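You operate a simulated robot arm through the tools that you are given. There is no shell and no other tool. Be economical: measure what you need, move in short steps, check, and stop when the job is done.

You are at the controls of a simulated robot arm. One attempt, no reset.

## Task
Take the number out of the line and tighten the letters again.
Fine: knob fully loose and slider right back before taking it; number into the wooden rack; slider pushed up again, blue knob at TIGHT. Set down upright: brass number.

It is judged by the outcome, as a careful person would: the job done as asked, and still so three seconds after it is handed in. It fails if anything else is knocked over, pushed out of place, dropped, spilled or broken.

## Robot
A 7-joint arm with a two-finger gripper on a trunk, on a base that drives. Base frame: it is fixed to the floor where the robot stands at the start and does not move with it; the origin is under the middle of the robot, x ahead of it, y to its left, z up; the surface under the hand at the start is at about z = 88. Readings come in cm, rad, newtons and seconds.
With the tool pointing down near the work surface it reaches from about 30 to 74 cm from the robot's upright axis, wherever it stands. Its first joint turns from -2.897 to 2.897 rad. Places, roughly: blue knob [50, 20, 90]; inside of the wooden rack [70, 40, 90]; yellow slider [50, 20, 90]. Payload 2.94 kg.
The TCP is the grasp point between the finger pads, 3 cm short of the fingertips. In the tool frame z runs along the fingers and y along their closing line. The gripper opens to 13.8 cm. The gripper's body begins 10.9 cm behind the TCP.
Orientation is that of the tool frame in the base frame, as a unit quaternion [w, x, y, z]. With the fingers straight down and closing along the base's y, the tool's x points along the base's -x, its y along +y and its z along -z.

## Interface
- The arm moves only by the tool play_rows. Its arguments are lists of equal length, an entry for each row: "dp": the shift along the tool's x, y, z in units of 150 mm (1.0 is 150 mm), a list of three; "rot": the turn, a rotation vector about the tool's x, y, z in units of 60 degrees (1.0 is 60 degrees), a list of three. In form: {"dp": [[dx, dy, dz], ...], "rot": [[ax, ay, az], ...]}. A call has 1 to 10 rows; each row is the pose to reach, as a shift and turn from the pose commanded when the call began, along the tool's axes at that moment. "hand" is the opening, from 0 (shut) to 1 (fully open), set as the call begins (left out, the last holds). A call with a number of a shift or a turn outside -1 to 1 is refused whole. A row lasts 0.2 s, in which the tool goes at most 5 cm and 0.15 rad; a call with a longer step from one row to the next is refused whole, and so is a gripper value outside its range. Where a pose cannot be reached the arm comes as near as it can. A force on the tool above 50 N (or 10 N above the force at the start of the call, whichever is more), or a blocked arm, ends the call early, and 0.2 s more pass. Each finger halts on what it meets, pressing with about 44 N; the grip force reading is that of the motor and also rises with nothing between the fingers. The clock runs only during rows and for 0.2 s after the last one: add rows that repeat a pose to give the fingers time. It gives the time, the measured TCP pose, the force on the tool (base axes), the opening and the grip force at its end, in the units of the frame above (readings bear some noise), with the torque about the TCP (base axes, N m) and any sound that the robot's microphone picked up.
- Cameras (640 x 400 px; columns grow to the right, rows downward): "scene" is now at [0.98, 14.36, 151.68]; the picture's right is [0.09, -1.00, 0.00], its down [-0.51, -0.05, -0.86] and it looks along [0.86, 0.08, -0.51] (base axes); focal length 260 px, centre (320, 200). "wrist" rides on the gripper at [7.1, 1.9, -14.6] in the tool frame; the picture's right is [-0.26, 0.97, 0.00], its down [-0.85, -0.23, -0.48] and it looks along [-0.46, -0.12, 0.88] (tool axes); focal length 280 px, centre (320, 200). There is no depth. A picture from a camera that has moved, and an enlarged one, comes with that camera's place and axes in the base frame and with its lens.
- get_image(camera): a new picture of that camera. The clock stands still meanwhile.
- lift_body(by): slides the trunk up (or, below 0, down) by that many cm; the arm and the scene camera ride with it, the base frame stays. It gives what a move gives, with no picture.
- base_move(legs): drives the robot by 1 to 6 legs, each [ahead, left, turn to the left] in cm, cm and rad, along the robot's own axes; the way and the turn of a leg run together, so that a leg with both is an arc; at most 150 cm and 3.142 rad a leg. The arm and the cameras ride along, it lands a little off, and it stops where it bumps. It gives what a move gives.
- turn_head(pan, tilt): turns the head with the scene camera to pan (to the left, within 1.501 rad either way) and tilt (down, from -0.506 to 1.204), counted from straight ahead of the robot. It gives what a move gives.
- enlarge(camera, box): a new picture of the part [left, top, right, bottom] of that camera's present view, enlarged. The clock stands still meanwhile.
- close_job(): hands the job in; it is judged then, once.

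Work in short steps. Places have to be worked out from the pictures, the camera data and where the tool is seen: move nearer, look again, correct. Check each grasp and each placing, and mend what went wrong. You have 120 turns and 98 pictures in all, those below and enlarged ones among them. Open the gripper and draw the arm clear of the work before you hand the job in, unless the task says otherwise; then end with one line.

The tools are called as name(argument=value, ...) on one line, values as JSON. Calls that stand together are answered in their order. play_rows: Moves the arm, as the interface text tells. Its arguments: {"type":"object","properties":{"dp":{"type":"array"},"rot":{"type":"array"},"hand":{"type":"number"}},"required":["dp","rot"]} The other tools are called the same way: lift_body (by) slides the trunk up or down; base_move (legs) drives the base; turn_head (pan, tilt) turns the head that bears the scene camera; get_image (camera) takes a picture; enlarge (camera, box) takes an enlarged picture of a part of a camera's view; close_job () hands the job in.

At the start:

```text
t: 0.0
eef_pos: [44.63, 4.41, 128.3]
tool_rot: [0.0, 0.0, 1.0, 0.0]
ft_force: [0.3, -0.3, -0.1]
moment: [-0.01, 0.0, -0.01]
finger_gap: 13.8
finger_force: 0.0
trunk travel left (down, up): [-35.0, 10.4]
robot x, y, heading: [-0.14, 0.05, 0.003]
head pan, tilt: [0.093, 0.534]
```

scene: 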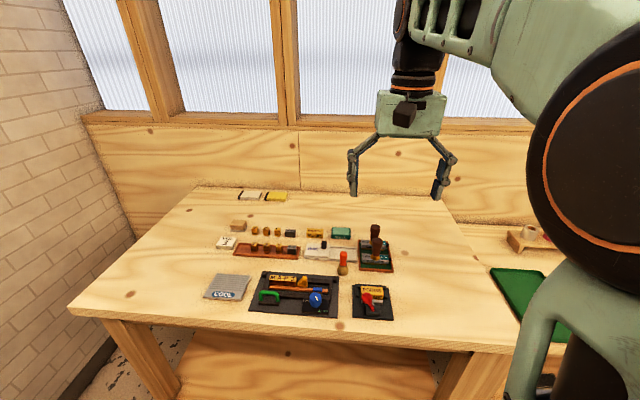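
wrist: 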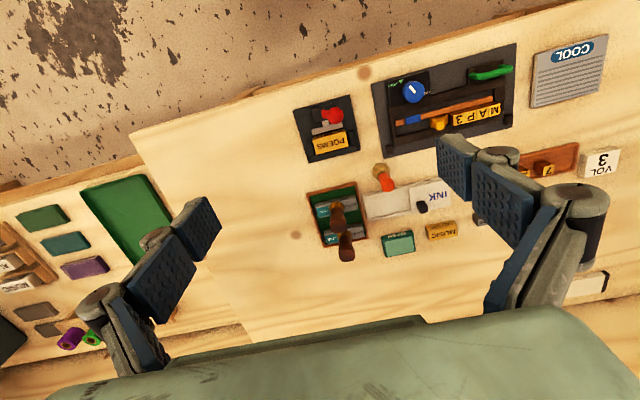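

The line reads "MAP3" with a blue knob, yellow slider and green handle. I enlarge the work area to see details.

enlarge(camera="scene", box=[190, 180, 410, 320])

enlarge(camera="scene", box=[240, 260, 350, 325])

enlarge(camera="wrist", box=[360, 30, 620, 200])

```text
2.86 times, centred on (300, 250) of scene
camera zoom: at [0.98, 14.36, 151.68], right [0.09, -1.0, 0.0], down [-0.51, -0.05, -0.86], along [0.86, 0.08, -0.51], focal length 741 px, centre (377, 57)
```

zoom: 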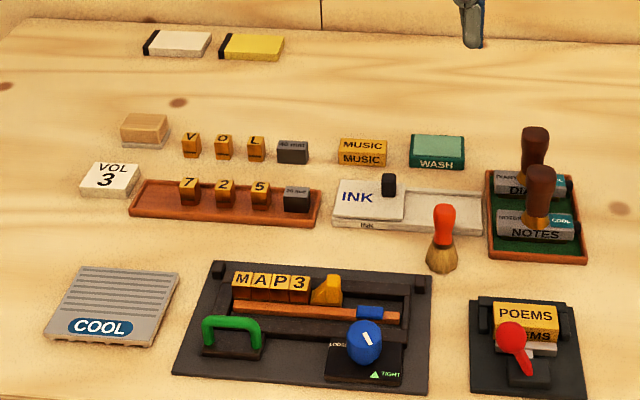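

```text
5.82 times, centred on (295, 292) of scene
camera zoom: at [0.98, 14.36, 151.68], right [0.09, -1.0, 0.0], down [-0.51, -0.05, -0.86], along [0.86, 0.08, -0.51], focal length 1510 px, centre (466, -338)
```

zoom: 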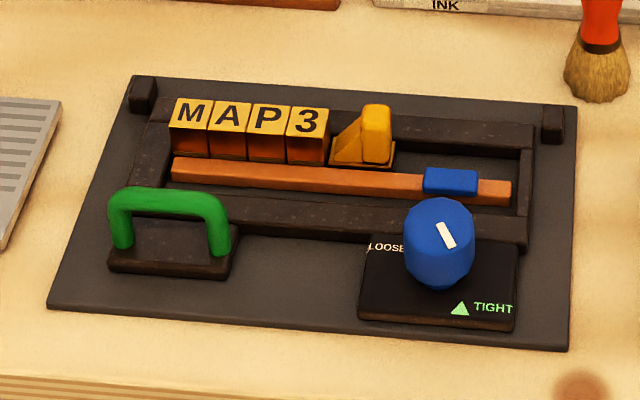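

```text
2.35 times, centred on (490, 115) of wrist
camera zoom: at [37.6, 6.24, 142.83], right [0.26, 0.97, 0.0], down [0.85, -0.23, 0.48], along [0.46, -0.12, -0.88], focal length 660 px, centre (-80, 400)
```

zoom: 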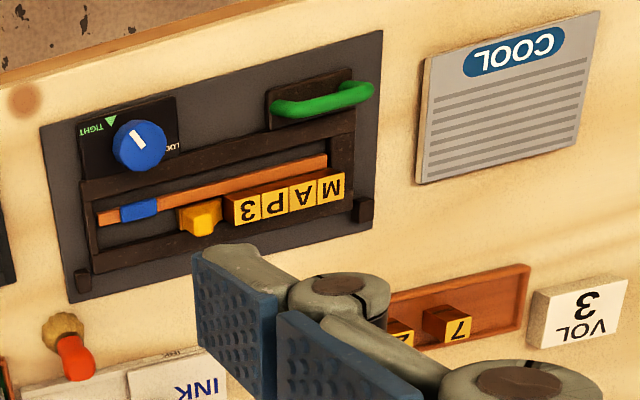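

The layout is clear: a form with M A P 3, yellow slider, blue knob; the rack behind with 7 2 5. I drive left so that both are in reach, then look down from nearer.

base_move(legs=[[0, 30, 0]])

turn_head(pan=0.0, tilt=0.75)

get_image(camera="scene")

get_image(camera="wrist")

```text
t: 3.2
eef_pos: [44.69, 34.5, 128.1]
tool_rot: [0.0, 0.002, 1.0, 0.0]
ft_force: [-0.2, -0.9, 0.3]
moment: [0.03, -0.03, -0.01]
finger_gap: 13.8
finger_force: 0.1
trunk travel left (down, up): [-35.0, 10.4]
robot x, y, heading: [-0.24, 30.33, -0.004]
head pan, tilt: [0.093, 0.534]
```

```text
t: 4.0
eef_pos: [44.69, 34.41, 128.11]
tool_rot: [0.001, 0.002, 1.0, 0.0]
ft_force: [0.4, -0.7, 0.2]
moment: [0.02, 0.0, 0.0]
finger_gap: 13.81
finger_force: 0.0
trunk travel left (down, up): [-35.0, 10.4]
robot x, y, heading: [0.1, 30.19, -0.008]
head pan, tilt: [0.0, 0.75]
```

```text
92 pictures are left
camera scene: at [0.41, 43.63, 149.8], right [0.0, -1.0, 0.0], down [-0.68, 0.0, -0.73], along [0.73, 0.0, -0.68], focal length 260 px, centre (320, 200)
```

scene: 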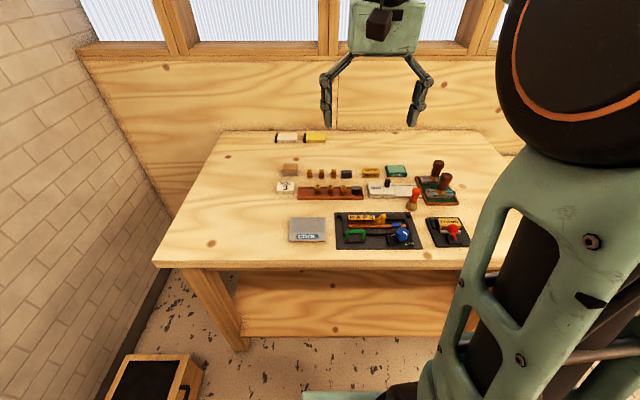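

```text
91 pictures are left
camera wrist: at [37.68, 36.18, 142.83], right [0.27, 0.96, 0.0], down [0.85, -0.23, 0.48], along [0.46, -0.13, -0.88], focal length 280 px, centre (320, 200)
```

wrist: 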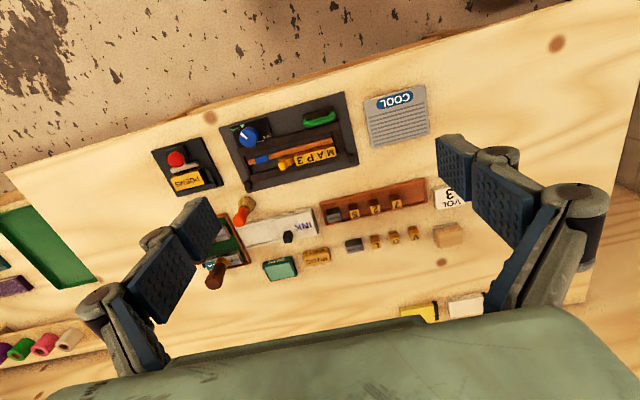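

Now I enlarge the form and rack from both cameras for measurement.

enlarge(camera="scene", box=[325, 205, 431, 255])

enlarge(camera="scene", box=[270, 160, 390, 210])

enlarge(camera="wrist", box=[220, 90, 360, 190])

enlarge(camera="wrist", box=[310, 165, 470, 265])

```text
6.04 times, centred on (378, 230) of scene
camera zoom: at [0.41, 43.63, 149.8], right [0.0, -1.0, 0.0], down [-0.68, 0.0, -0.73], along [0.73, 0.0, -0.68], focal length 1567 px, centre (-30, 19)
```

zoom: 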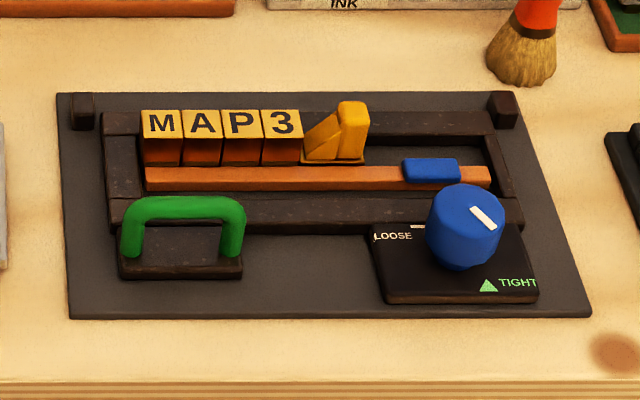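

```text
5.33 times, centred on (330, 185) of scene
camera zoom: at [0.41, 43.63, 149.8], right [0.0, -1.0, 0.0], down [-0.68, 0.0, -0.73], along [0.73, 0.0, -0.68], focal length 1384 px, centre (267, 280)
```

zoom: 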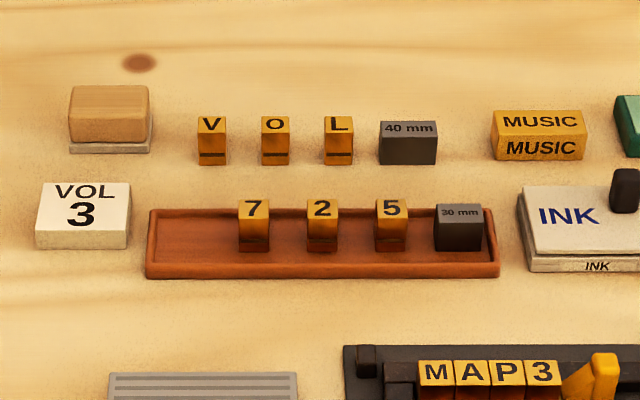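

```text
4.00 times, centred on (290, 140) of wrist
camera zoom: at [37.68, 36.18, 142.83], right [0.27, 0.96, 0.0], down [0.85, -0.23, 0.48], along [0.46, -0.13, -0.88], focal length 1122 px, centre (440, 440)
```

zoom: 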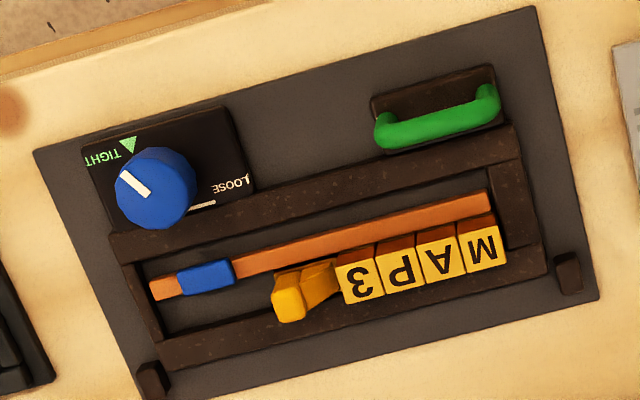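

```text
4.00 times, centred on (390, 215) of wrist
camera zoom: at [37.68, 36.18, 142.83], right [0.27, 0.96, 0.0], down [0.85, -0.23, 0.48], along [0.46, -0.13, -0.88], focal length 1122 px, centre (40, 140)
```

zoom: 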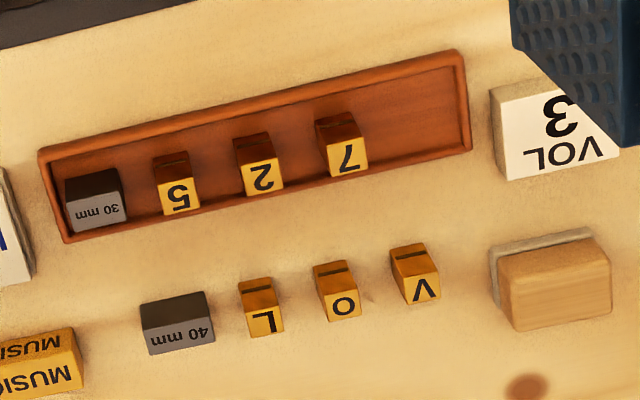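

The knob pointer now appears to be at TIGHT (near-right), with LOOSE roughly opposite (far-left). I bring the wrist camera closer above the form.

play_rows(dp=[[0.11, -0.09, 0.25], [0.22, -0.18, 0.5], [0.33, -0.27, 0.75], [0.44, -0.36, 1.0], [0.44, -0.36, 1.0]], rot=[[0, 0, 0], [0, 0, 0], [0, 0, 0], [0, 0, 0], [0, 0, 0]])

get_image(camera="wrist")

```text
t: 5.2
eef_pos: [38.02, 28.83, 112.67]
tool_rot: [-0.004, 0.003, 1.0, 0.0]
ft_force: [0.3, -0.3, 0.4]
moment: [-0.01, -0.01, 0.0]
finger_gap: 13.79
finger_force: 0.1
trunk travel left (down, up): [-35.0, 10.4]
robot x, y, heading: [0.36, 29.8, -0.004]
head pan, tilt: [0.0, 0.75]
```

```text
86 pictures are left
camera wrist: at [31.17, 30.72, 127.43], right [0.27, 0.96, 0.0], down [0.85, -0.23, 0.47], along [0.45, -0.13, -0.88], focal length 280 px, centre (320, 200)
```

wrist: 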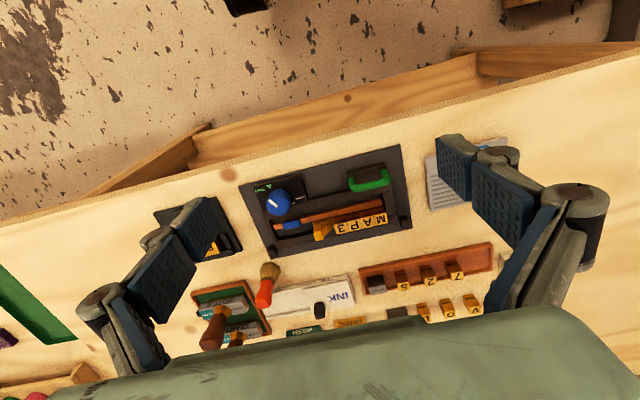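

enlarge(camera="wrist", box=[235, 140, 420, 260])

enlarge(camera="wrist", box=[350, 230, 510, 330])

```text
3.33 times, centred on (328, 200) of wrist
camera zoom: at [31.17, 30.72, 127.43], right [0.27, 0.96, 0.0], down [0.85, -0.23, 0.47], along [0.45, -0.13, -0.88], focal length 935 px, centre (295, 200)
```

zoom: 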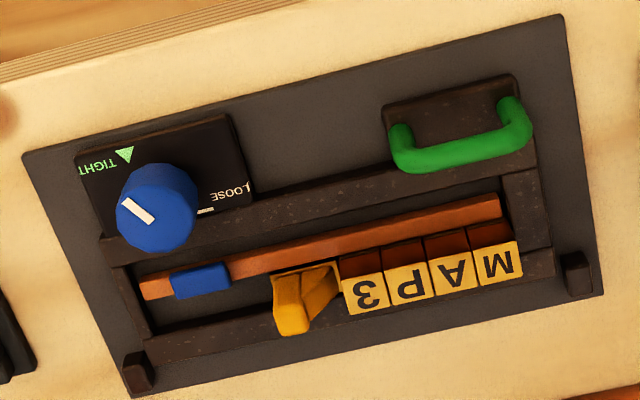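

```text
4.00 times, centred on (430, 280) of wrist
camera zoom: at [31.17, 30.72, 127.43], right [0.27, 0.96, 0.0], down [0.85, -0.23, 0.47], along [0.45, -0.13, -0.88], focal length 1122 px, centre (-120, -120)
```

zoom: 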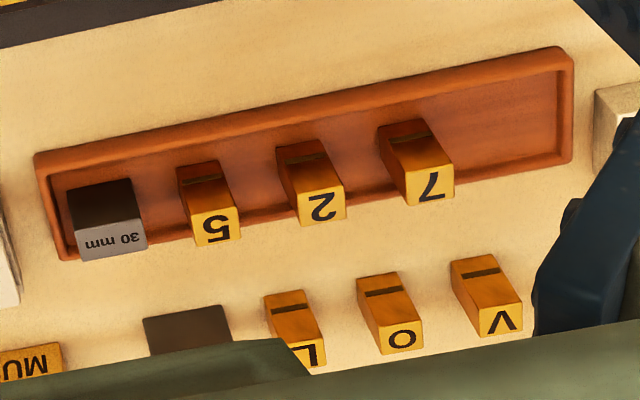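

Everything is localized: knob ≈ (47.3, 20.2), top ≈ 94; pointer at TIGHT. I go above the knob, pre-turned 60° clockwise so there's room to unscrew counter-clockwise.

play_rows(dp=[[-0.0775, -0.0716, 0.08], [-0.155, -0.143, 0.16], [-0.2325, -0.215, 0.24], [-0.31, -0.287, 0.32], [-0.3875, -0.358, 0.4], [-0.465, -0.43, 0.48], [-0.5425, -0.5, 0.56], [-0.62, -0.573, 0.647], [-0.62, -0.573, 0.647]], rot=[[0, 0, 0.125], [0, 0, 0.25], [0, 0, 0.375], [0, 0, 0.5], [0, 0, 0.625], [0, 0, 0.75], [0, 0, 0.875], [0, 0, 1.0], [0, 0, 1.0]], hand=0.45)

get_image(camera="wrist")

enlarge(camera="scene", box=[310, 155, 470, 255])

```text
t: 7.2
eef_pos: [47.4, 20.22, 103.42]
tool_rot: [0.0, 0.502, 0.865, 0.0]
ft_force: [0.2, 0.1, 0.1]
moment: [0.01, 0.02, 0.02]
finger_gap: 6.2
finger_force: 0.1
trunk travel left (down, up): [-35.0, 10.4]
robot x, y, heading: [0.12, 30.1, -0.004]
head pan, tilt: [0.0, 0.75]
```

```text
83 pictures are left
camera wrist: at [45.59, 27.22, 118.17], right [0.97, 0.25, 0.0], down [0.22, -0.85, 0.48], along [0.12, -0.46, -0.88], focal length 280 px, centre (320, 200)
```

wrist: 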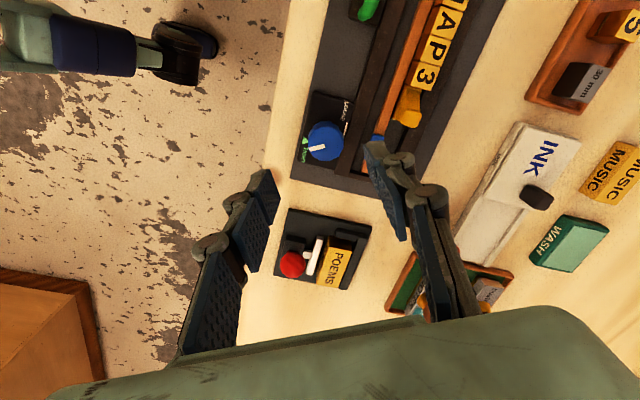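

```text
4.00 times, centred on (390, 205) of scene
camera zoom: at [0.41, 43.62, 149.8], right [0.0, -1.0, 0.0], down [-0.68, 0.0, -0.73], along [0.73, 0.0, -0.68], focal length 1038 px, centre (40, 180)
```

zoom: 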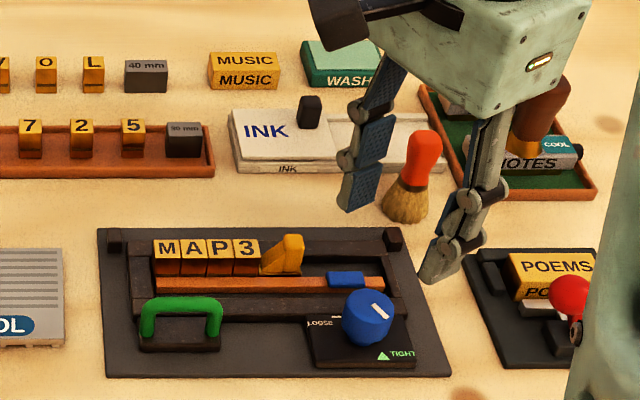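

Readings place the knob at about (47.5, 20.4) with top ≈ 93.3. I descend so the fingertips straddle it, still open, and check.

play_rows(dp=[[0.008, 0.012, 0.18], [0.008, 0.012, 0.36], [0.008, 0.012, 0.52], [0.008, 0.012, 0.52]], rot=[[0, 0, 0], [0, 0, 0], [0, 0, 0], [0, 0, 0]])

get_image(camera="wrist")

enlarge(camera="scene", box=[330, 195, 442, 265])

```text
t: 8.2
eef_pos: [47.6, 20.69, 95.67]
tool_rot: [0.0, 0.502, 0.865, -0.001]
ft_force: [-0.7, 0.5, 0.6]
moment: [-0.02, 0.03, 0.01]
finger_gap: 6.2
finger_force: 0.1
trunk travel left (down, up): [-35.0, 10.4]
robot x, y, heading: [0.03, 29.79, -0.002]
head pan, tilt: [0.0, 0.75]
```

```text
81 pictures are left
camera wrist: at [45.65, 27.66, 110.38], right [0.97, 0.25, 0.0], down [0.22, -0.85, 0.48], along [0.12, -0.46, -0.88], focal length 280 px, centre (320, 200)
```

wrist: 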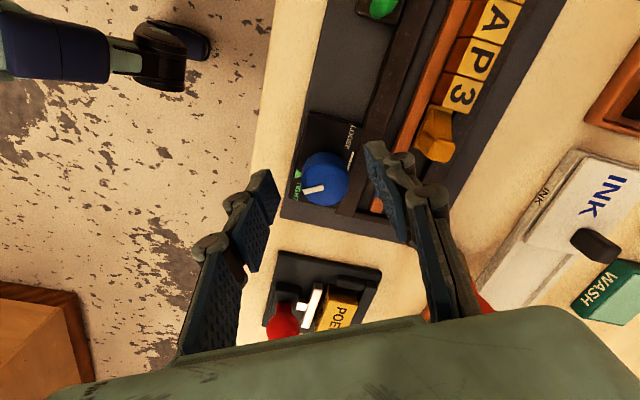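

```text
5.71 times, centred on (386, 230) of scene
camera zoom: at [0.41, 43.62, 149.8], right [0.0, -1.0, 0.0], down [-0.68, 0.0, -0.73], along [0.73, 0.0, -0.68], focal length 1483 px, centre (-57, 29)
```

zoom: 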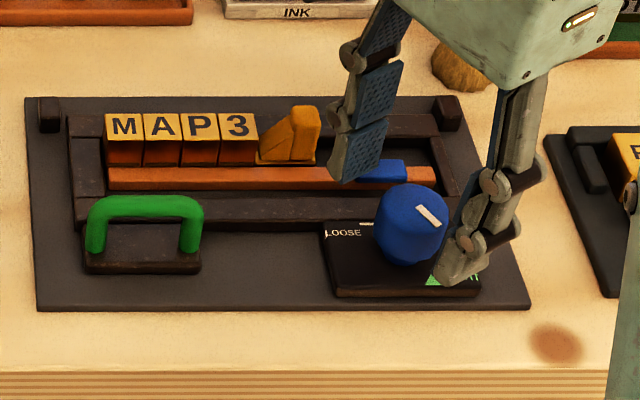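

The fingers straddle the knob, slightly high. I narrow the gap to 4.7 cm, nudge +0.3 cm in x and go down 1.2 cm, watching the force.

play_rows(dp=[[-0.01, 0.017, 0], [-0.01, 0.017, 0], [-0.01, 0.017, 0.04], [-0.01, 0.017, 0.08], [-0.01, 0.017, 0.08]], rot=[[0, 0, 0], [0, 0, 0], [0, 0, 0], [0, 0, 0], [0, 0, 0]], hand=0.34)

enlarge(camera="scene", box=[350, 205, 430, 255])

enlarge(camera="wrist", box=[200, 100, 460, 262])

```text
t: 9.4
eef_pos: [47.68, 20.6, 94.46]
tool_rot: [0.0, 0.501, 0.865, 0.0]
ft_force: [0.1, 0.0, -0.6]
moment: [-0.01, 0.0, 0.01]
finger_gap: 4.69
finger_force: 0.1
trunk travel left (down, up): [-35.0, 10.4]
robot x, y, heading: [0.2, 29.97, -0.001]
head pan, tilt: [0.0, 0.75]
```

```text
8.00 times, centred on (390, 230) of scene
camera zoom: at [0.41, 43.62, 149.8], right [0.0, -1.0, 0.0], down [-0.68, 0.0, -0.73], along [0.73, 0.0, -0.68], focal length 2076 px, centre (-240, -40)
```

zoom: 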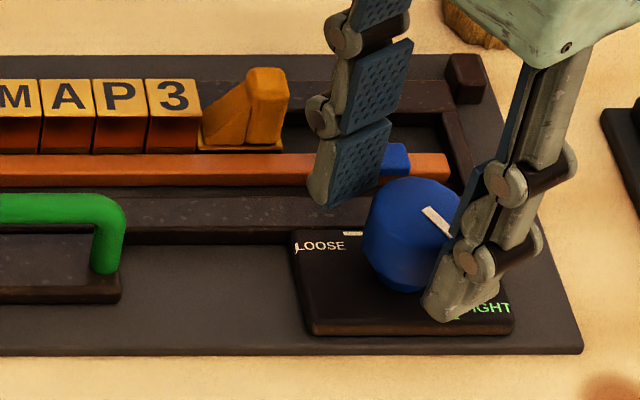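

```text
2.46 times, centred on (330, 181) of wrist
camera zoom: at [45.95, 27.55, 109.15], right [0.97, 0.25, 0.0], down [0.22, -0.85, 0.48], along [0.12, -0.46, -0.88], focal length 690 px, centre (295, 247)
```

zoom: 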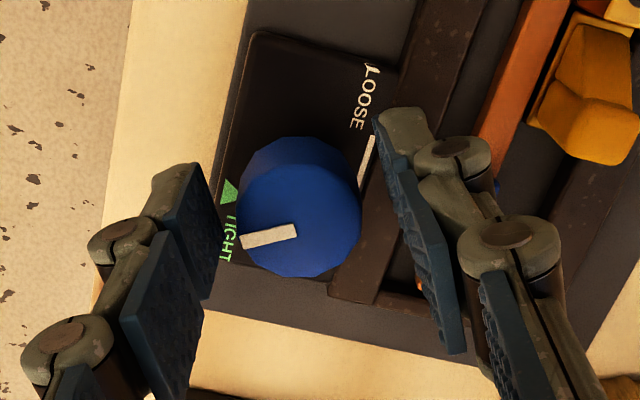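

The knob sits between the fingertips; it's about 0.4 cm to the right of the pad centre. I correct and close.

play_rows(dp=[[-0.027, -0.007, 0.0], [-0.027, -0.007, 0.0], [-0.027, -0.007, 0.0], [-0.027, -0.007, 0.0], [-0.027, -0.007, 0.0]], rot=[[0, 0, 0], [0, 0, 0], [0, 0, 0], [0, 0, 0], [0, 0, 0]], hand=0.0)

enlarge(camera="wrist", box=[200, 100, 460, 262])

```text
t: 10.6
eef_pos: [47.69, 20.45, 94.59]
tool_rot: [-0.001, 0.501, 0.865, 0.0]
ft_force: [-6.7, 15.5, -0.3]
moment: [0.9, 0.44, 0.03]
finger_gap: 3.27
finger_force: 45.0
trunk travel left (down, up): [-35.0, 10.4]
robot x, y, heading: [0.38, 30.05, -0.004]
head pan, tilt: [0.0, 0.75]
```

```text
2.46 times, centred on (330, 181) of wrist
camera zoom: at [45.95, 27.41, 109.16], right [0.97, 0.25, 0.0], down [0.22, -0.85, 0.47], along [0.12, -0.46, -0.88], focal length 690 px, centre (295, 247)
```

zoom: 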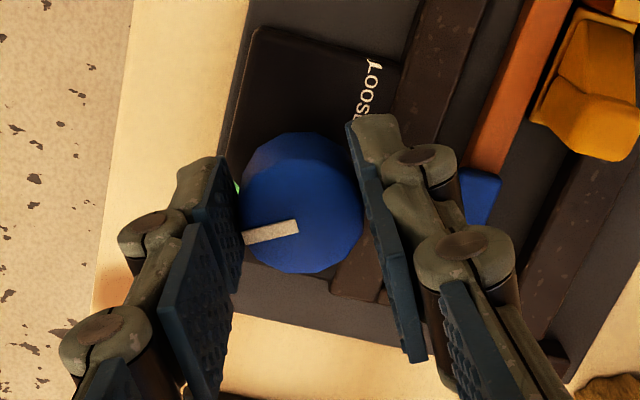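

Gripped the knob (gap 3.27 cm). I turn it counter-clockwise 60° and watch torque and pointer.

play_rows(dp=[[0.015, 0, 0], [0.015, 0, 0], [0.015, 0, 0], [0.015, 0, 0], [0.015, 0, 0], [0.015, 0, 0], [0.015, 0, 0], [0.015, 0, 0]], rot=[[0, 0, -0.125], [0, 0, -0.25], [0, 0, -0.375], [0, 0, -0.5], [0, 0, -0.625], [0, 0, -0.75], [0, 0, -0.875], [0, 0, -1.0]])

enlarge(camera="scene", box=[350, 205, 430, 255])

enlarge(camera="wrist", box=[200, 100, 460, 262])

```text
t: 12.4
eef_pos: [47.55, 19.93, 94.42]
tool_rot: [-0.002, 0.003, 1.0, -0.001]
ft_force: [-17.6, -15.2, -5.4]
moment: [-0.58, 1.07, -0.08]
finger_gap: 3.27
finger_force: 44.2
trunk travel left (down, up): [-35.0, 10.4]
robot x, y, heading: [0.24, 30.1, -0.006]
head pan, tilt: [0.0, 0.75]
```

```text
8.00 times, centred on (390, 230) of scene
camera zoom: at [0.24, 43.43, 149.81], right [0.0, -1.0, 0.0], down [-0.68, 0.0, -0.73], along [0.73, 0.0, -0.68], focal length 2076 px, centre (-240, -40)
```

zoom: 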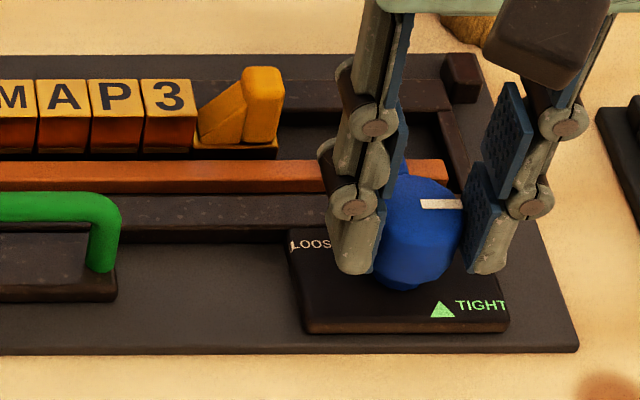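

```text
2.46 times, centred on (330, 181) of wrist
camera zoom: at [40.49, 21.81, 109.21], right [0.27, 0.96, 0.0], down [0.85, -0.23, 0.47], along [0.46, -0.13, -0.88], focal length 690 px, centre (295, 247)
```

zoom: 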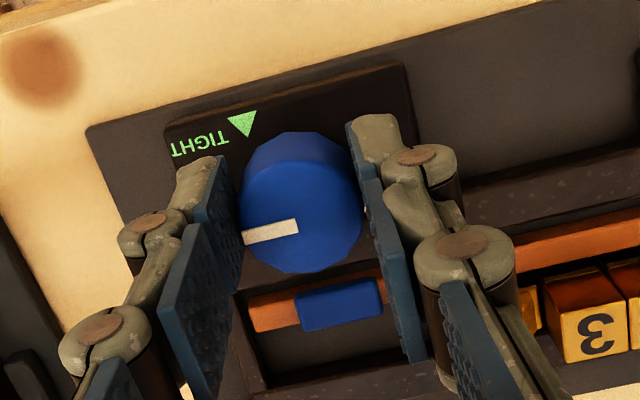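

The knob follows; pointer now points right. I continue another 60° counter-clockwise.

play_rows(dp=[[0.015, -0.01, 0], [0.015, -0.01, 0], [0.015, -0.01, 0], [0.015, -0.01, 0], [0.015, -0.01, 0], [0.015, -0.01, 0], [0.015, -0.01, 0], [0.015, -0.01, 0]], rot=[[0, 0, -0.125], [0, 0, -0.25], [0, 0, -0.375], [0, 0, -0.5], [0, 0, -0.625], [0, 0, -0.75], [0, 0, -0.875], [0, 0, -1.0]])

enlarge(camera="scene", box=[350, 205, 430, 255])

```text
t: 14.2
eef_pos: [47.64, 19.59, 94.53]
tool_rot: [0.001, -0.498, 0.867, -0.002]
ft_force: [5.2, -34.2, -2.3]
moment: [-0.4, -0.47, -0.12]
finger_gap: 3.28
finger_force: 45.3
trunk travel left (down, up): [-35.0, 10.4]
robot x, y, heading: [-0.35, 30.25, -0.004]
head pan, tilt: [0.0, 0.75]
```

```text
8.00 times, centred on (390, 230) of scene
camera zoom: at [0.49, 43.17, 149.85], right [0.0, -1.0, 0.0], down [-0.68, 0.01, -0.73], along [0.73, 0.0, -0.68], focal length 2076 px, centre (-240, -40)
```

zoom: 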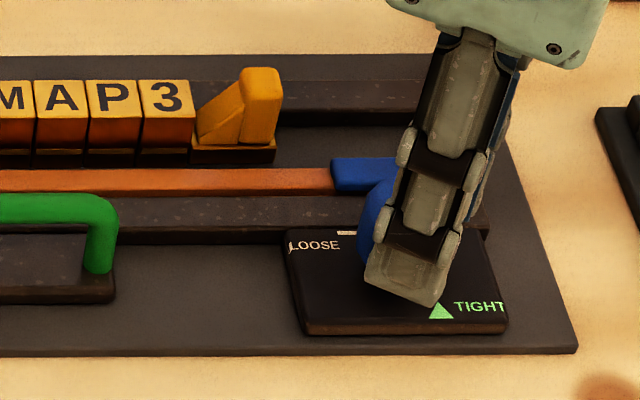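

Side force rose because the grip was ~0.5 cm off the knob axis (fit of the three poses puts the axis at about (48.0, 20.0)). I open and let the arm settle, then recentre.

play_rows(dp=[[0, 0, 0], [0, 0, 0], [0, 0, 0], [0, 0, 0]], rot=[[0, 0, 0], [0, 0, 0], [0, 0, 0], [0, 0, 0]], hand=0.34)

enlarge(camera="wrist", box=[200, 100, 460, 262])

```text
t: 15.2
eef_pos: [47.59, 20.22, 94.41]
tool_rot: [0.0, -0.498, 0.867, 0.0]
ft_force: [-0.5, -0.6, -0.4]
moment: [0.0, 0.01, -0.02]
finger_gap: 4.71
finger_force: 0.1
trunk travel left (down, up): [-35.0, 10.4]
robot x, y, heading: [-0.35, 29.93, 0.003]
head pan, tilt: [0.0, 0.75]
```

```text
2.46 times, centred on (330, 181) of wrist
camera zoom: at [42.35, 14.96, 109.15], right [-0.7, 0.71, 0.0], down [0.63, 0.62, 0.48], along [0.34, 0.33, -0.88], focal length 690 px, centre (295, 247)
```

zoom: 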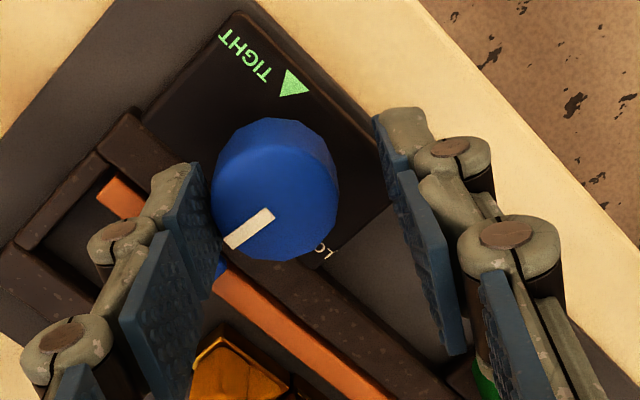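

Only a 0.45 cm shift along the closing line is needed. I recentre and rotate back 60° with the fingers open.

play_rows(dp=[[-0.002, -0.03, 0], [-0.002, -0.03, 0], [-0.002, -0.03, 0], [-0.002, -0.03, 0], [-0.002, -0.03, 0], [-0.002, -0.03, 0], [-0.002, -0.03, 0], [-0.002, -0.03, 0], [-0.002, -0.03, 0]], rot=[[0, 0, 0], [0, 0, 0.14], [0, 0, 0.28], [0, 0, 0.42], [0, 0, 0.56], [0, 0, 0.7], [0, 0, 0.84], [0, 0, 0.97], [0, 0, 1.0]])

enlarge(camera="wrist", box=[200, 100, 460, 262])

```text
t: 17.2
eef_pos: [47.95, 20.05, 94.54]
tool_rot: [-0.001, 0.003, 1.0, 0.001]
ft_force: [-0.1, -0.4, 0.1]
moment: [0.04, -0.01, 0.04]
finger_gap: 4.69
finger_force: 0.0
trunk travel left (down, up): [-35.0, 10.4]
robot x, y, heading: [-0.02, 30.19, -0.002]
head pan, tilt: [0.0, 0.75]
```

```text
2.46 times, centred on (330, 181) of wrist
camera zoom: at [40.92, 21.9, 109.14], right [0.27, 0.96, 0.0], down [0.85, -0.24, 0.48], along [0.46, -0.13, -0.88], focal length 690 px, centre (295, 247)
```

zoom: 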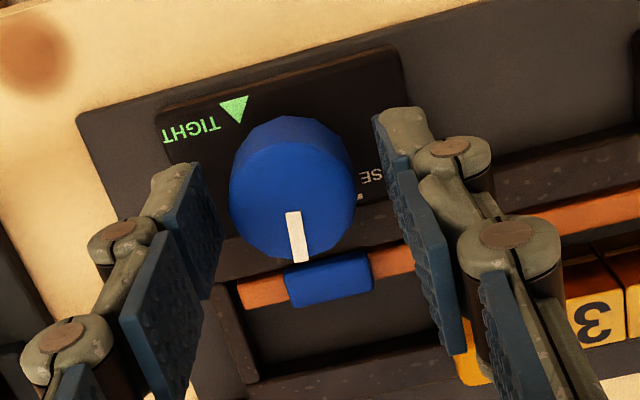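

Well centred. I close the fingers and turn on.

play_rows(dp=[[0, 0, 0], [0, 0, 0], [0, 0, 0], [0, 0, 0]], rot=[[0, 0, 0], [0, 0, 0], [0, 0, 0], [0, 0, 0]], hand=0.0)

play_rows(dp=[[0, 0, 0], [0, 0, 0], [0, 0, 0], [0, 0, 0], [0, 0, 0], [0, 0, 0], [0, 0, 0], [0, 0, 0]], rot=[[0, 0, -0.125], [0, 0, -0.25], [0, 0, -0.375], [0, 0, -0.5], [0, 0, -0.625], [0, 0, -0.75], [0, 0, -0.875], [0, 0, -1.0]])

enlarge(camera="wrist", box=[200, 100, 460, 262])

enlarge(camera="scene", box=[330, 195, 442, 265])

```text
t: 18.2
eef_pos: [47.95, 19.88, 94.37]
tool_rot: [0.0, 0.003, 1.0, 0.0]
ft_force: [0.3, -5.6, 0.5]
moment: [-0.26, -0.01, -0.02]
finger_gap: 3.26
finger_force: 44.6
trunk travel left (down, up): [-35.0, 10.4]
robot x, y, heading: [0.23, 30.0, -0.004]
head pan, tilt: [0.0, 0.75]
```

```text
t: 20.0
eef_pos: [47.99, 19.9, 94.48]
tool_rot: [0.0, -0.499, 0.867, -0.001]
ft_force: [4.4, -5.7, 3.6]
moment: [-0.05, -0.17, -0.45]
finger_gap: 3.29
finger_force: 45.3
trunk travel left (down, up): [-35.0, 10.4]
robot x, y, heading: [0.56, 29.96, 0.002]
head pan, tilt: [0.0, 0.75]
```

```text
2.46 times, centred on (330, 181) of wrist
camera zoom: at [42.81, 14.66, 109.14], right [-0.7, 0.71, 0.0], down [0.62, 0.62, 0.48], along [0.34, 0.33, -0.88], focal length 690 px, centre (295, 247)
```

zoom: 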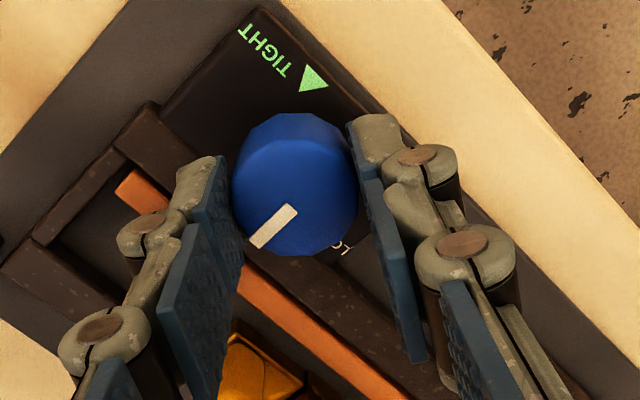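

```text
5.71 times, centred on (386, 230) of scene
camera zoom: at [0.43, 43.56, 149.81], right [0.0, -1.0, 0.0], down [-0.68, 0.0, -0.73], along [0.73, 0.0, -0.68], focal length 1483 px, centre (-57, 29)
```

zoom: 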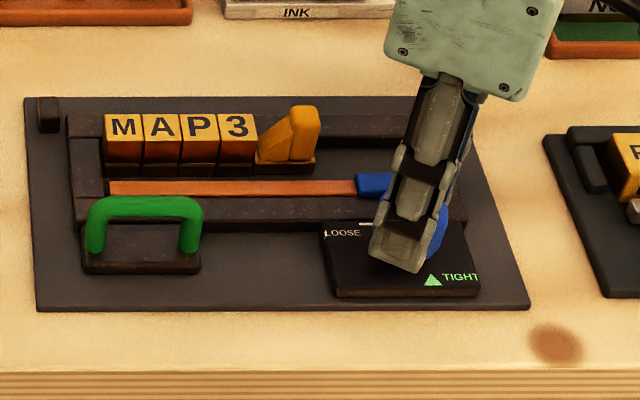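

Torque rose to 0.45 N m and the knob seems to have slipped in the fingers; pointer appears not yet quite at the LOOSE mark. I open, turn back and look.

play_rows(dp=[[0, 0, 0], [0, 0, 0], [0, 0, 0], [0, 0, 0], [0, 0, 0], [0, 0, 0], [0, 0, 0], [0, 0, 0], [0, 0, 0], [0, 0, 0]], rot=[[0, 0, 0], [0, 0, 0], [0, 0, 0.125], [0, 0, 0.25], [0, 0, 0.375], [0, 0, 0.5], [0, 0, 0.625], [0, 0, 0.75], [0, 0, 0.875], [0, 0, 1.0]], hand=0.34)

enlarge(camera="wrist", box=[200, 100, 460, 262])

enlarge(camera="scene", box=[350, 205, 430, 255])

```text
t: 22.2
eef_pos: [47.97, 20.03, 94.51]
tool_rot: [0.0, 0.004, 1.0, -0.001]
ft_force: [0.3, -0.5, 1.0]
moment: [-0.02, 0.01, 0.02]
finger_gap: 4.7
finger_force: 0.1
trunk travel left (down, up): [-35.0, 10.4]
robot x, y, heading: [0.11, 29.98, -0.003]
head pan, tilt: [0.0, 0.75]
```

```text
2.46 times, centred on (330, 181) of wrist
camera zoom: at [40.93, 21.8, 109.14], right [0.27, 0.96, 0.0], down [0.85, -0.24, 0.48], along [0.46, -0.13, -0.88], focal length 690 px, centre (295, 247)
```

zoom: 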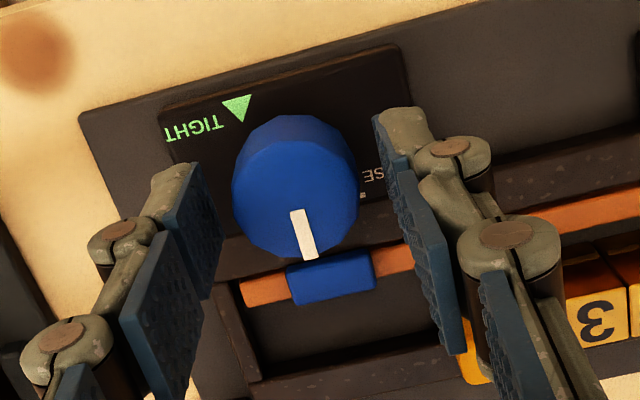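

```text
8.00 times, centred on (390, 230) of scene
camera zoom: at [0.41, 43.62, 149.8], right [0.0, -1.0, 0.0], down [-0.68, 0.0, -0.73], along [0.73, 0.0, -0.68], focal length 2076 px, centre (-240, -40)
```

zoom: 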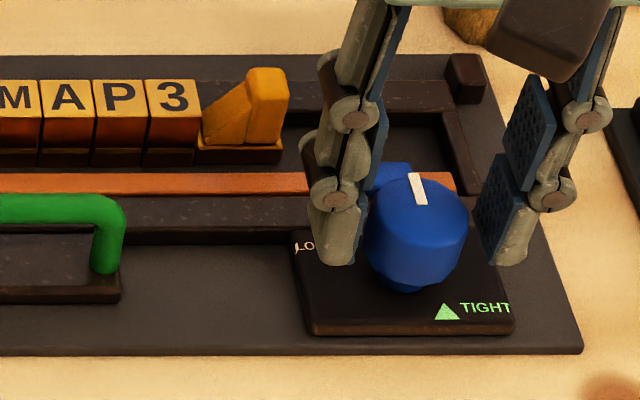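

The white LOOSE bar lies straight ahead of the knob axis, and the pointer stands on it with the stop reached (torque rise, slip), and the rail has drawn back from the letters. I lift clear and view the slider.

play_rows(dp=[[0, 0, -0.2], [0, 0, -0.4], [0.1, 0.15, -0.5], [0.2, 0.3, -0.6], [0.2, 0.4, -0.6], [0.2, 0.4, -0.6]], rot=[[0, 0, 0], [0, 0, 0], [0, 0, 0], [0, 0, 0], [0, 0, 0], [0, 0, 0]])

enlarge(camera="wrist", box=[180, 100, 500, 300])

enlarge(camera="scene", box=[330, 195, 442, 265])

```text
t: 23.6
eef_pos: [44.76, 26.07, 103.53]
tool_rot: [-0.001, 0.002, 1.0, 0.0]
ft_force: [-0.6, 0.3, -0.9]
moment: [0.0, -0.01, -0.02]
finger_gap: 4.72
finger_force: 0.1
trunk travel left (down, up): [-35.0, 10.4]
robot x, y, heading: [-0.04, 30.05, -0.003]
head pan, tilt: [0.0, 0.75]
```

```text
2.00 times, centred on (340, 200) of wrist
camera zoom: at [37.81, 27.98, 118.16], right [0.27, 0.96, 0.0], down [0.85, -0.23, 0.48], along [0.46, -0.13, -0.88], focal length 561 px, centre (280, 200)
```

zoom: 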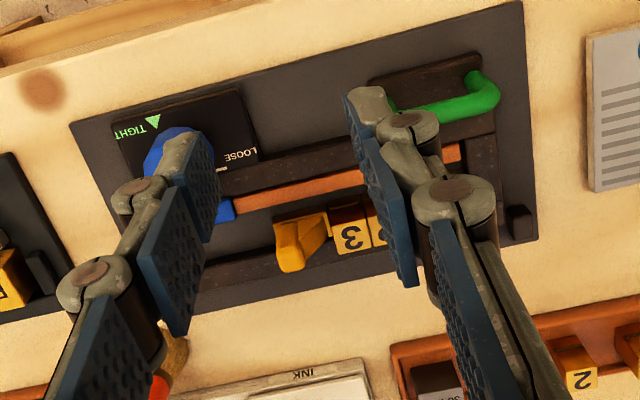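

```text
5.71 times, centred on (386, 230) of scene
camera zoom: at [0.41, 43.62, 149.8], right [0.0, -1.0, 0.0], down [-0.68, 0.0, -0.73], along [0.73, 0.0, -0.68], focal length 1483 px, centre (-57, 29)
```

zoom: 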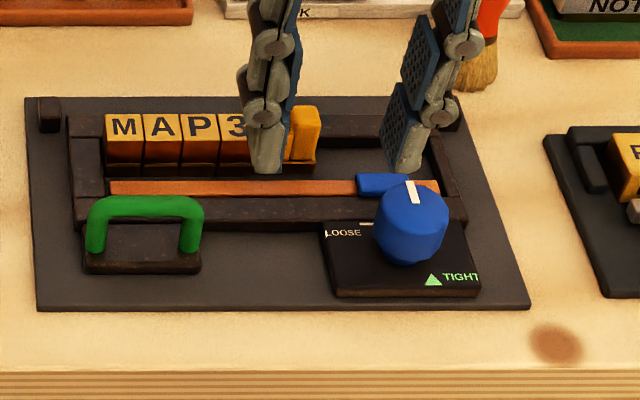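

Knob is at the LOOSE bar. The slider post top is at about (54.9, 24.3, 93). I go above it while turning the fingers to close along x.

play_rows(dp=[[-0.08, -0.015, 0], [-0.17, -0.03, 0], [-0.25, -0.045, 0], [-0.34, -0.06, 0], [-0.42, -0.075, 0], [-0.5, -0.09, 0.05], [-0.59, -0.105, 0.1], [-0.675, -0.12, 0.15], [-0.675, -0.12, 0.15]], rot=[[0, 0, 0.125], [0, 0, 0.25], [0, 0, 0.375], [0, 0, 0.5], [0, 0, 0.625], [0, 0, 0.75], [0, 0, 0.875], [0, 0, 1.0], [0, 0, 1.0]])

play_rows(dp=[[0, 0, 0], [0, 0, 0], [0, 0, 0], [0, 0, 0], [0, 0, 0]], rot=[[0, 0, 0.125], [0, 0, 0.25], [0, 0, 0.375], [0, 0, 0.5], [0, 0, 0.5]])

get_image(camera="wrist")

enlarge(camera="scene", box=[330, 195, 442, 265])

```text
t: 25.6
eef_pos: [55.14, 24.13, 101.14]
tool_rot: [0.0, 0.502, 0.865, 0.0]
ft_force: [-0.4, 0.0, 0.2]
moment: [0.0, 0.02, 0.0]
finger_gap: 4.69
finger_force: 0.1
trunk travel left (down, up): [-35.0, 10.4]
robot x, y, heading: [0.22, 30.44, -0.003]
head pan, tilt: [0.0, 0.75]
```

```text
t: 26.8
eef_pos: [55.04, 24.21, 101.13]
tool_rot: [0.0, 0.709, 0.705, 0.0]
ft_force: [-0.2, 0.1, 0.4]
moment: [-0.01, -0.02, 0.0]
finger_gap: 4.69
finger_force: 0.1
trunk travel left (down, up): [-35.0, 10.4]
robot x, y, heading: [0.34, 29.81, -0.003]
head pan, tilt: [0.0, 0.75]
```

```text
65 pictures are left
camera wrist: at [57.09, 31.09, 115.86], right [0.96, -0.27, 0.0], down [-0.24, -0.85, 0.48], along [-0.13, -0.46, -0.88], focal length 280 px, centre (320, 200)
```

wrist: 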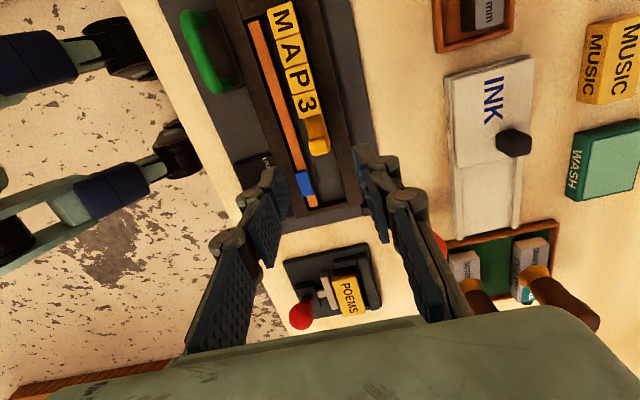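

```text
5.71 times, centred on (386, 230) of scene
camera zoom: at [0.41, 43.63, 149.8], right [0.0, -1.0, 0.0], down [-0.68, 0.0, -0.73], along [0.73, 0.0, -0.68], focal length 1483 px, centre (-57, 29)
```

zoom: 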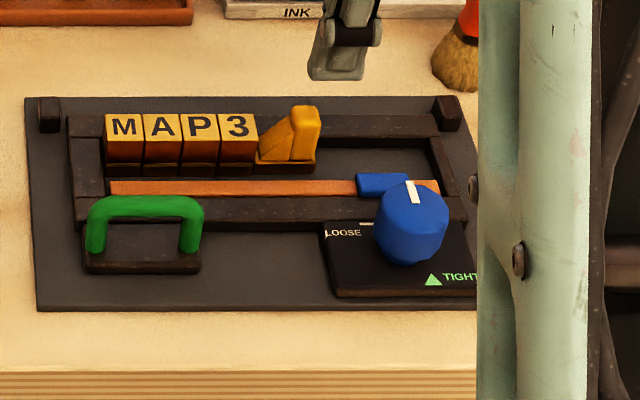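

enlarge(camera="wrist", box=[240, 80, 400, 180])

```text
4.00 times, centred on (320, 130) of wrist
camera zoom: at [57.09, 31.09, 115.86], right [0.96, -0.27, 0.0], down [-0.24, -0.85, 0.48], along [-0.13, -0.46, -0.88], focal length 1122 px, centre (320, 480)
```

zoom: 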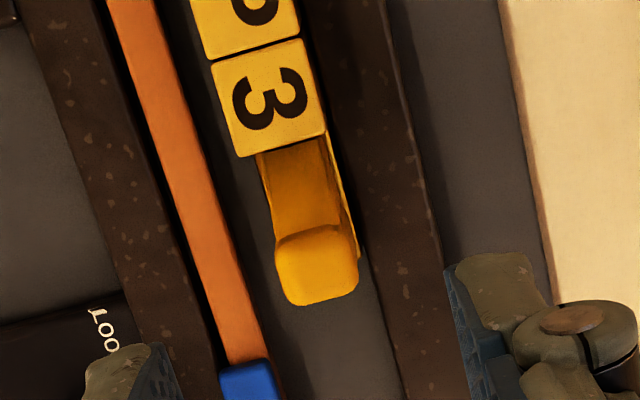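

Post centre is at (55.05, 24.1), matching the tool. I descend onto it and then close.

play_rows(dp=[[0, 0, 0.15], [0, 0, 0.3], [0, 0, 0.4], [0, 0, 0.44], [0, 0, 0.44]], rot=[[0, 0, 0], [0, 0, 0], [0, 0, 0], [0, 0, 0], [0, 0, 0]])

enlarge(camera="wrist", box=[220, 60, 440, 198])

enlarge(camera="scene", box=[350, 205, 414, 245])

```text
t: 28.0
eef_pos: [55.07, 24.18, 94.5]
tool_rot: [0.001, 0.709, 0.706, 0.0]
ft_force: [-0.5, 0.0, 0.5]
moment: [-0.01, -0.02, -0.04]
finger_gap: 4.7
finger_force: 0.0
trunk travel left (down, up): [-35.0, 10.4]
robot x, y, heading: [0.13, 30.03, -0.003]
head pan, tilt: [0.0, 0.75]
```

```text
2.90 times, centred on (330, 129) of wrist
camera zoom: at [57.08, 31.14, 109.36], right [0.96, -0.27, 0.0], down [-0.23, -0.85, 0.48], along [-0.13, -0.46, -0.88], focal length 813 px, centre (291, 406)
```

zoom: 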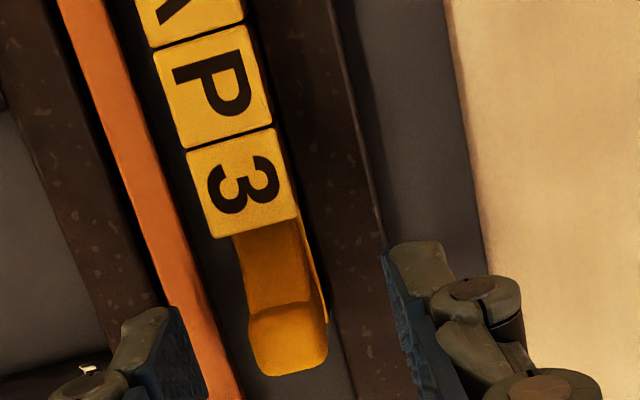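

```text
10.00 times, centred on (382, 225) of scene
camera zoom: at [0.41, 43.62, 149.8], right [0.0, -1.0, 0.0], down [-0.68, 0.0, -0.73], along [0.73, 0.0, -0.68], focal length 2595 px, centre (-300, -50)
```

zoom: 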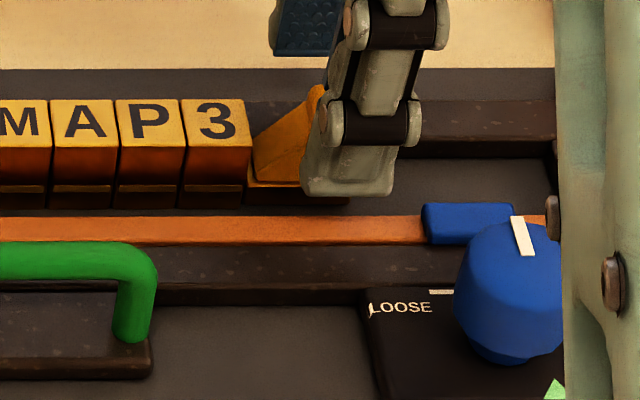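

The fingers flank the post. I close and then slide to the right (−y), watching force for the stop.

play_rows(dp=[[0, 0, 0], [0, 0, 0], [0, 0, 0], [0, 0, 0], [0, 0, 0]], rot=[[0, 0, 0], [0, 0, 0], [0, 0, 0], [0, 0, 0], [0, 0, 0]], hand=0.0)

enlarge(camera="wrist", box=[220, 60, 440, 198])

```text
t: 29.2
eef_pos: [54.92, 24.21, 94.73]
tool_rot: [0.0, 0.708, 0.706, -0.001]
ft_force: [-7.8, 0.3, -3.8]
moment: [-0.01, 0.28, 0.19]
finger_gap: 1.66
finger_force: 42.3
trunk travel left (down, up): [-35.0, 10.4]
robot x, y, heading: [0.08, 30.06, -0.007]
head pan, tilt: [0.0, 0.75]
```

```text
2.90 times, centred on (330, 129) of wrist
camera zoom: at [57.0, 31.13, 109.33], right [0.96, -0.27, 0.0], down [-0.23, -0.85, 0.48], along [-0.13, -0.46, -0.88], focal length 813 px, centre (291, 406)
```

zoom: 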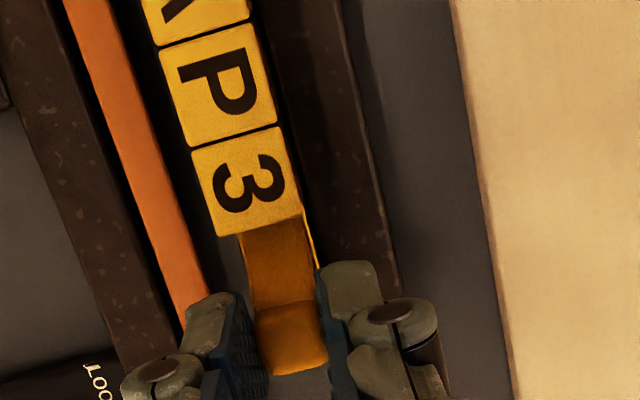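

Post gripped (1.66 cm). Sliding it right in small steps.

play_rows(dp=[[-0.03, 0, 0], [-0.065, 0, 0], [-0.1, 0, 0], [-0.135, 0, 0], [-0.17, 0, 0], [-0.205, 0, 0], [-0.24, 0, 0], [-0.27, 0, 0], [-0.3, 0, 0], [-0.33, 0, 0]], rot=[[0, 0, 0], [0, 0, 0], [0, 0, 0], [0, 0, 0], [0, 0, 0], [0, 0, 0], [0, 0, 0], [0, 0, 0], [0, 0, 0], [0, 0, 0]])

get_image(camera="wrist")

```text
t: 31.4
eef_pos: [54.96, 19.25, 94.6]
tool_rot: [-0.001, 0.709, 0.705, 0.0]
ft_force: [-11.2, 0.6, -3.0]
moment: [0.4, 0.38, 0.27]
finger_gap: 1.64
finger_force: 42.4
trunk travel left (down, up): [-35.0, 10.4]
robot x, y, heading: [-0.21, 29.74, -0.004]
head pan, tilt: [0.0, 0.75]
```

```text
59 pictures are left
camera wrist: at [56.98, 26.12, 109.34], right [0.96, -0.27, 0.0], down [-0.23, -0.85, 0.48], along [-0.13, -0.46, -0.88], focal length 280 px, centre (320, 200)
```

wrist: 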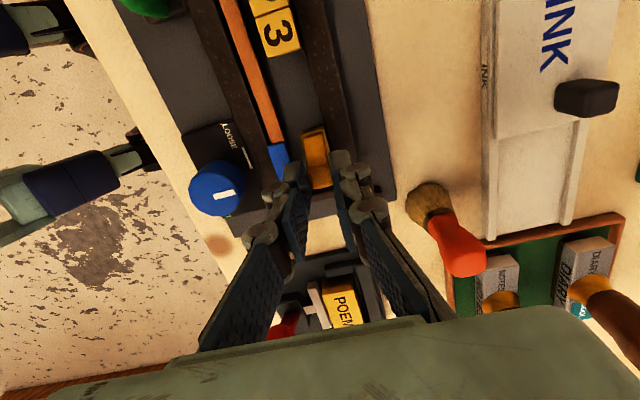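

The slider came along ~5 cm. A little farther in fine steps until the force shows the stop.

play_rows(dp=[[-0.015, 0, 0], [-0.03, 0, 0], [-0.045, 0, 0], [-0.06, 0, 0], [-0.06, 0, 0]], rot=[[0, 0, 0], [0, 0, 0], [0, 0, 0], [0, 0, 0], [0, 0, 0]])

enlarge(camera="wrist", box=[220, 60, 440, 198])

```text
t: 32.6
eef_pos: [55.07, 18.23, 94.71]
tool_rot: [0.001, 0.71, 0.705, 0.001]
ft_force: [-9.4, -0.1, 3.7]
moment: [0.34, 0.31, 0.21]
finger_gap: 1.65
finger_force: 42.2
trunk travel left (down, up): [-35.0, 10.4]
robot x, y, heading: [0.15, 30.21, -0.003]
head pan, tilt: [0.0, 0.75]
```

```text
2.90 times, centred on (330, 129) of wrist
camera zoom: at [56.93, 25.21, 109.34], right [0.96, -0.27, 0.0], down [-0.24, -0.85, 0.48], along [-0.12, -0.46, -0.88], focal length 813 px, centre (291, 406)
```

zoom: 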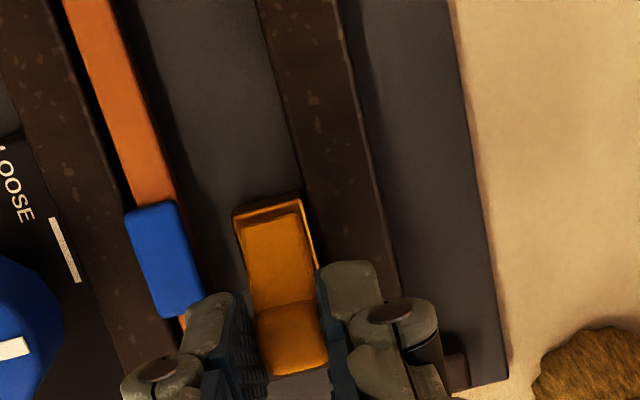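

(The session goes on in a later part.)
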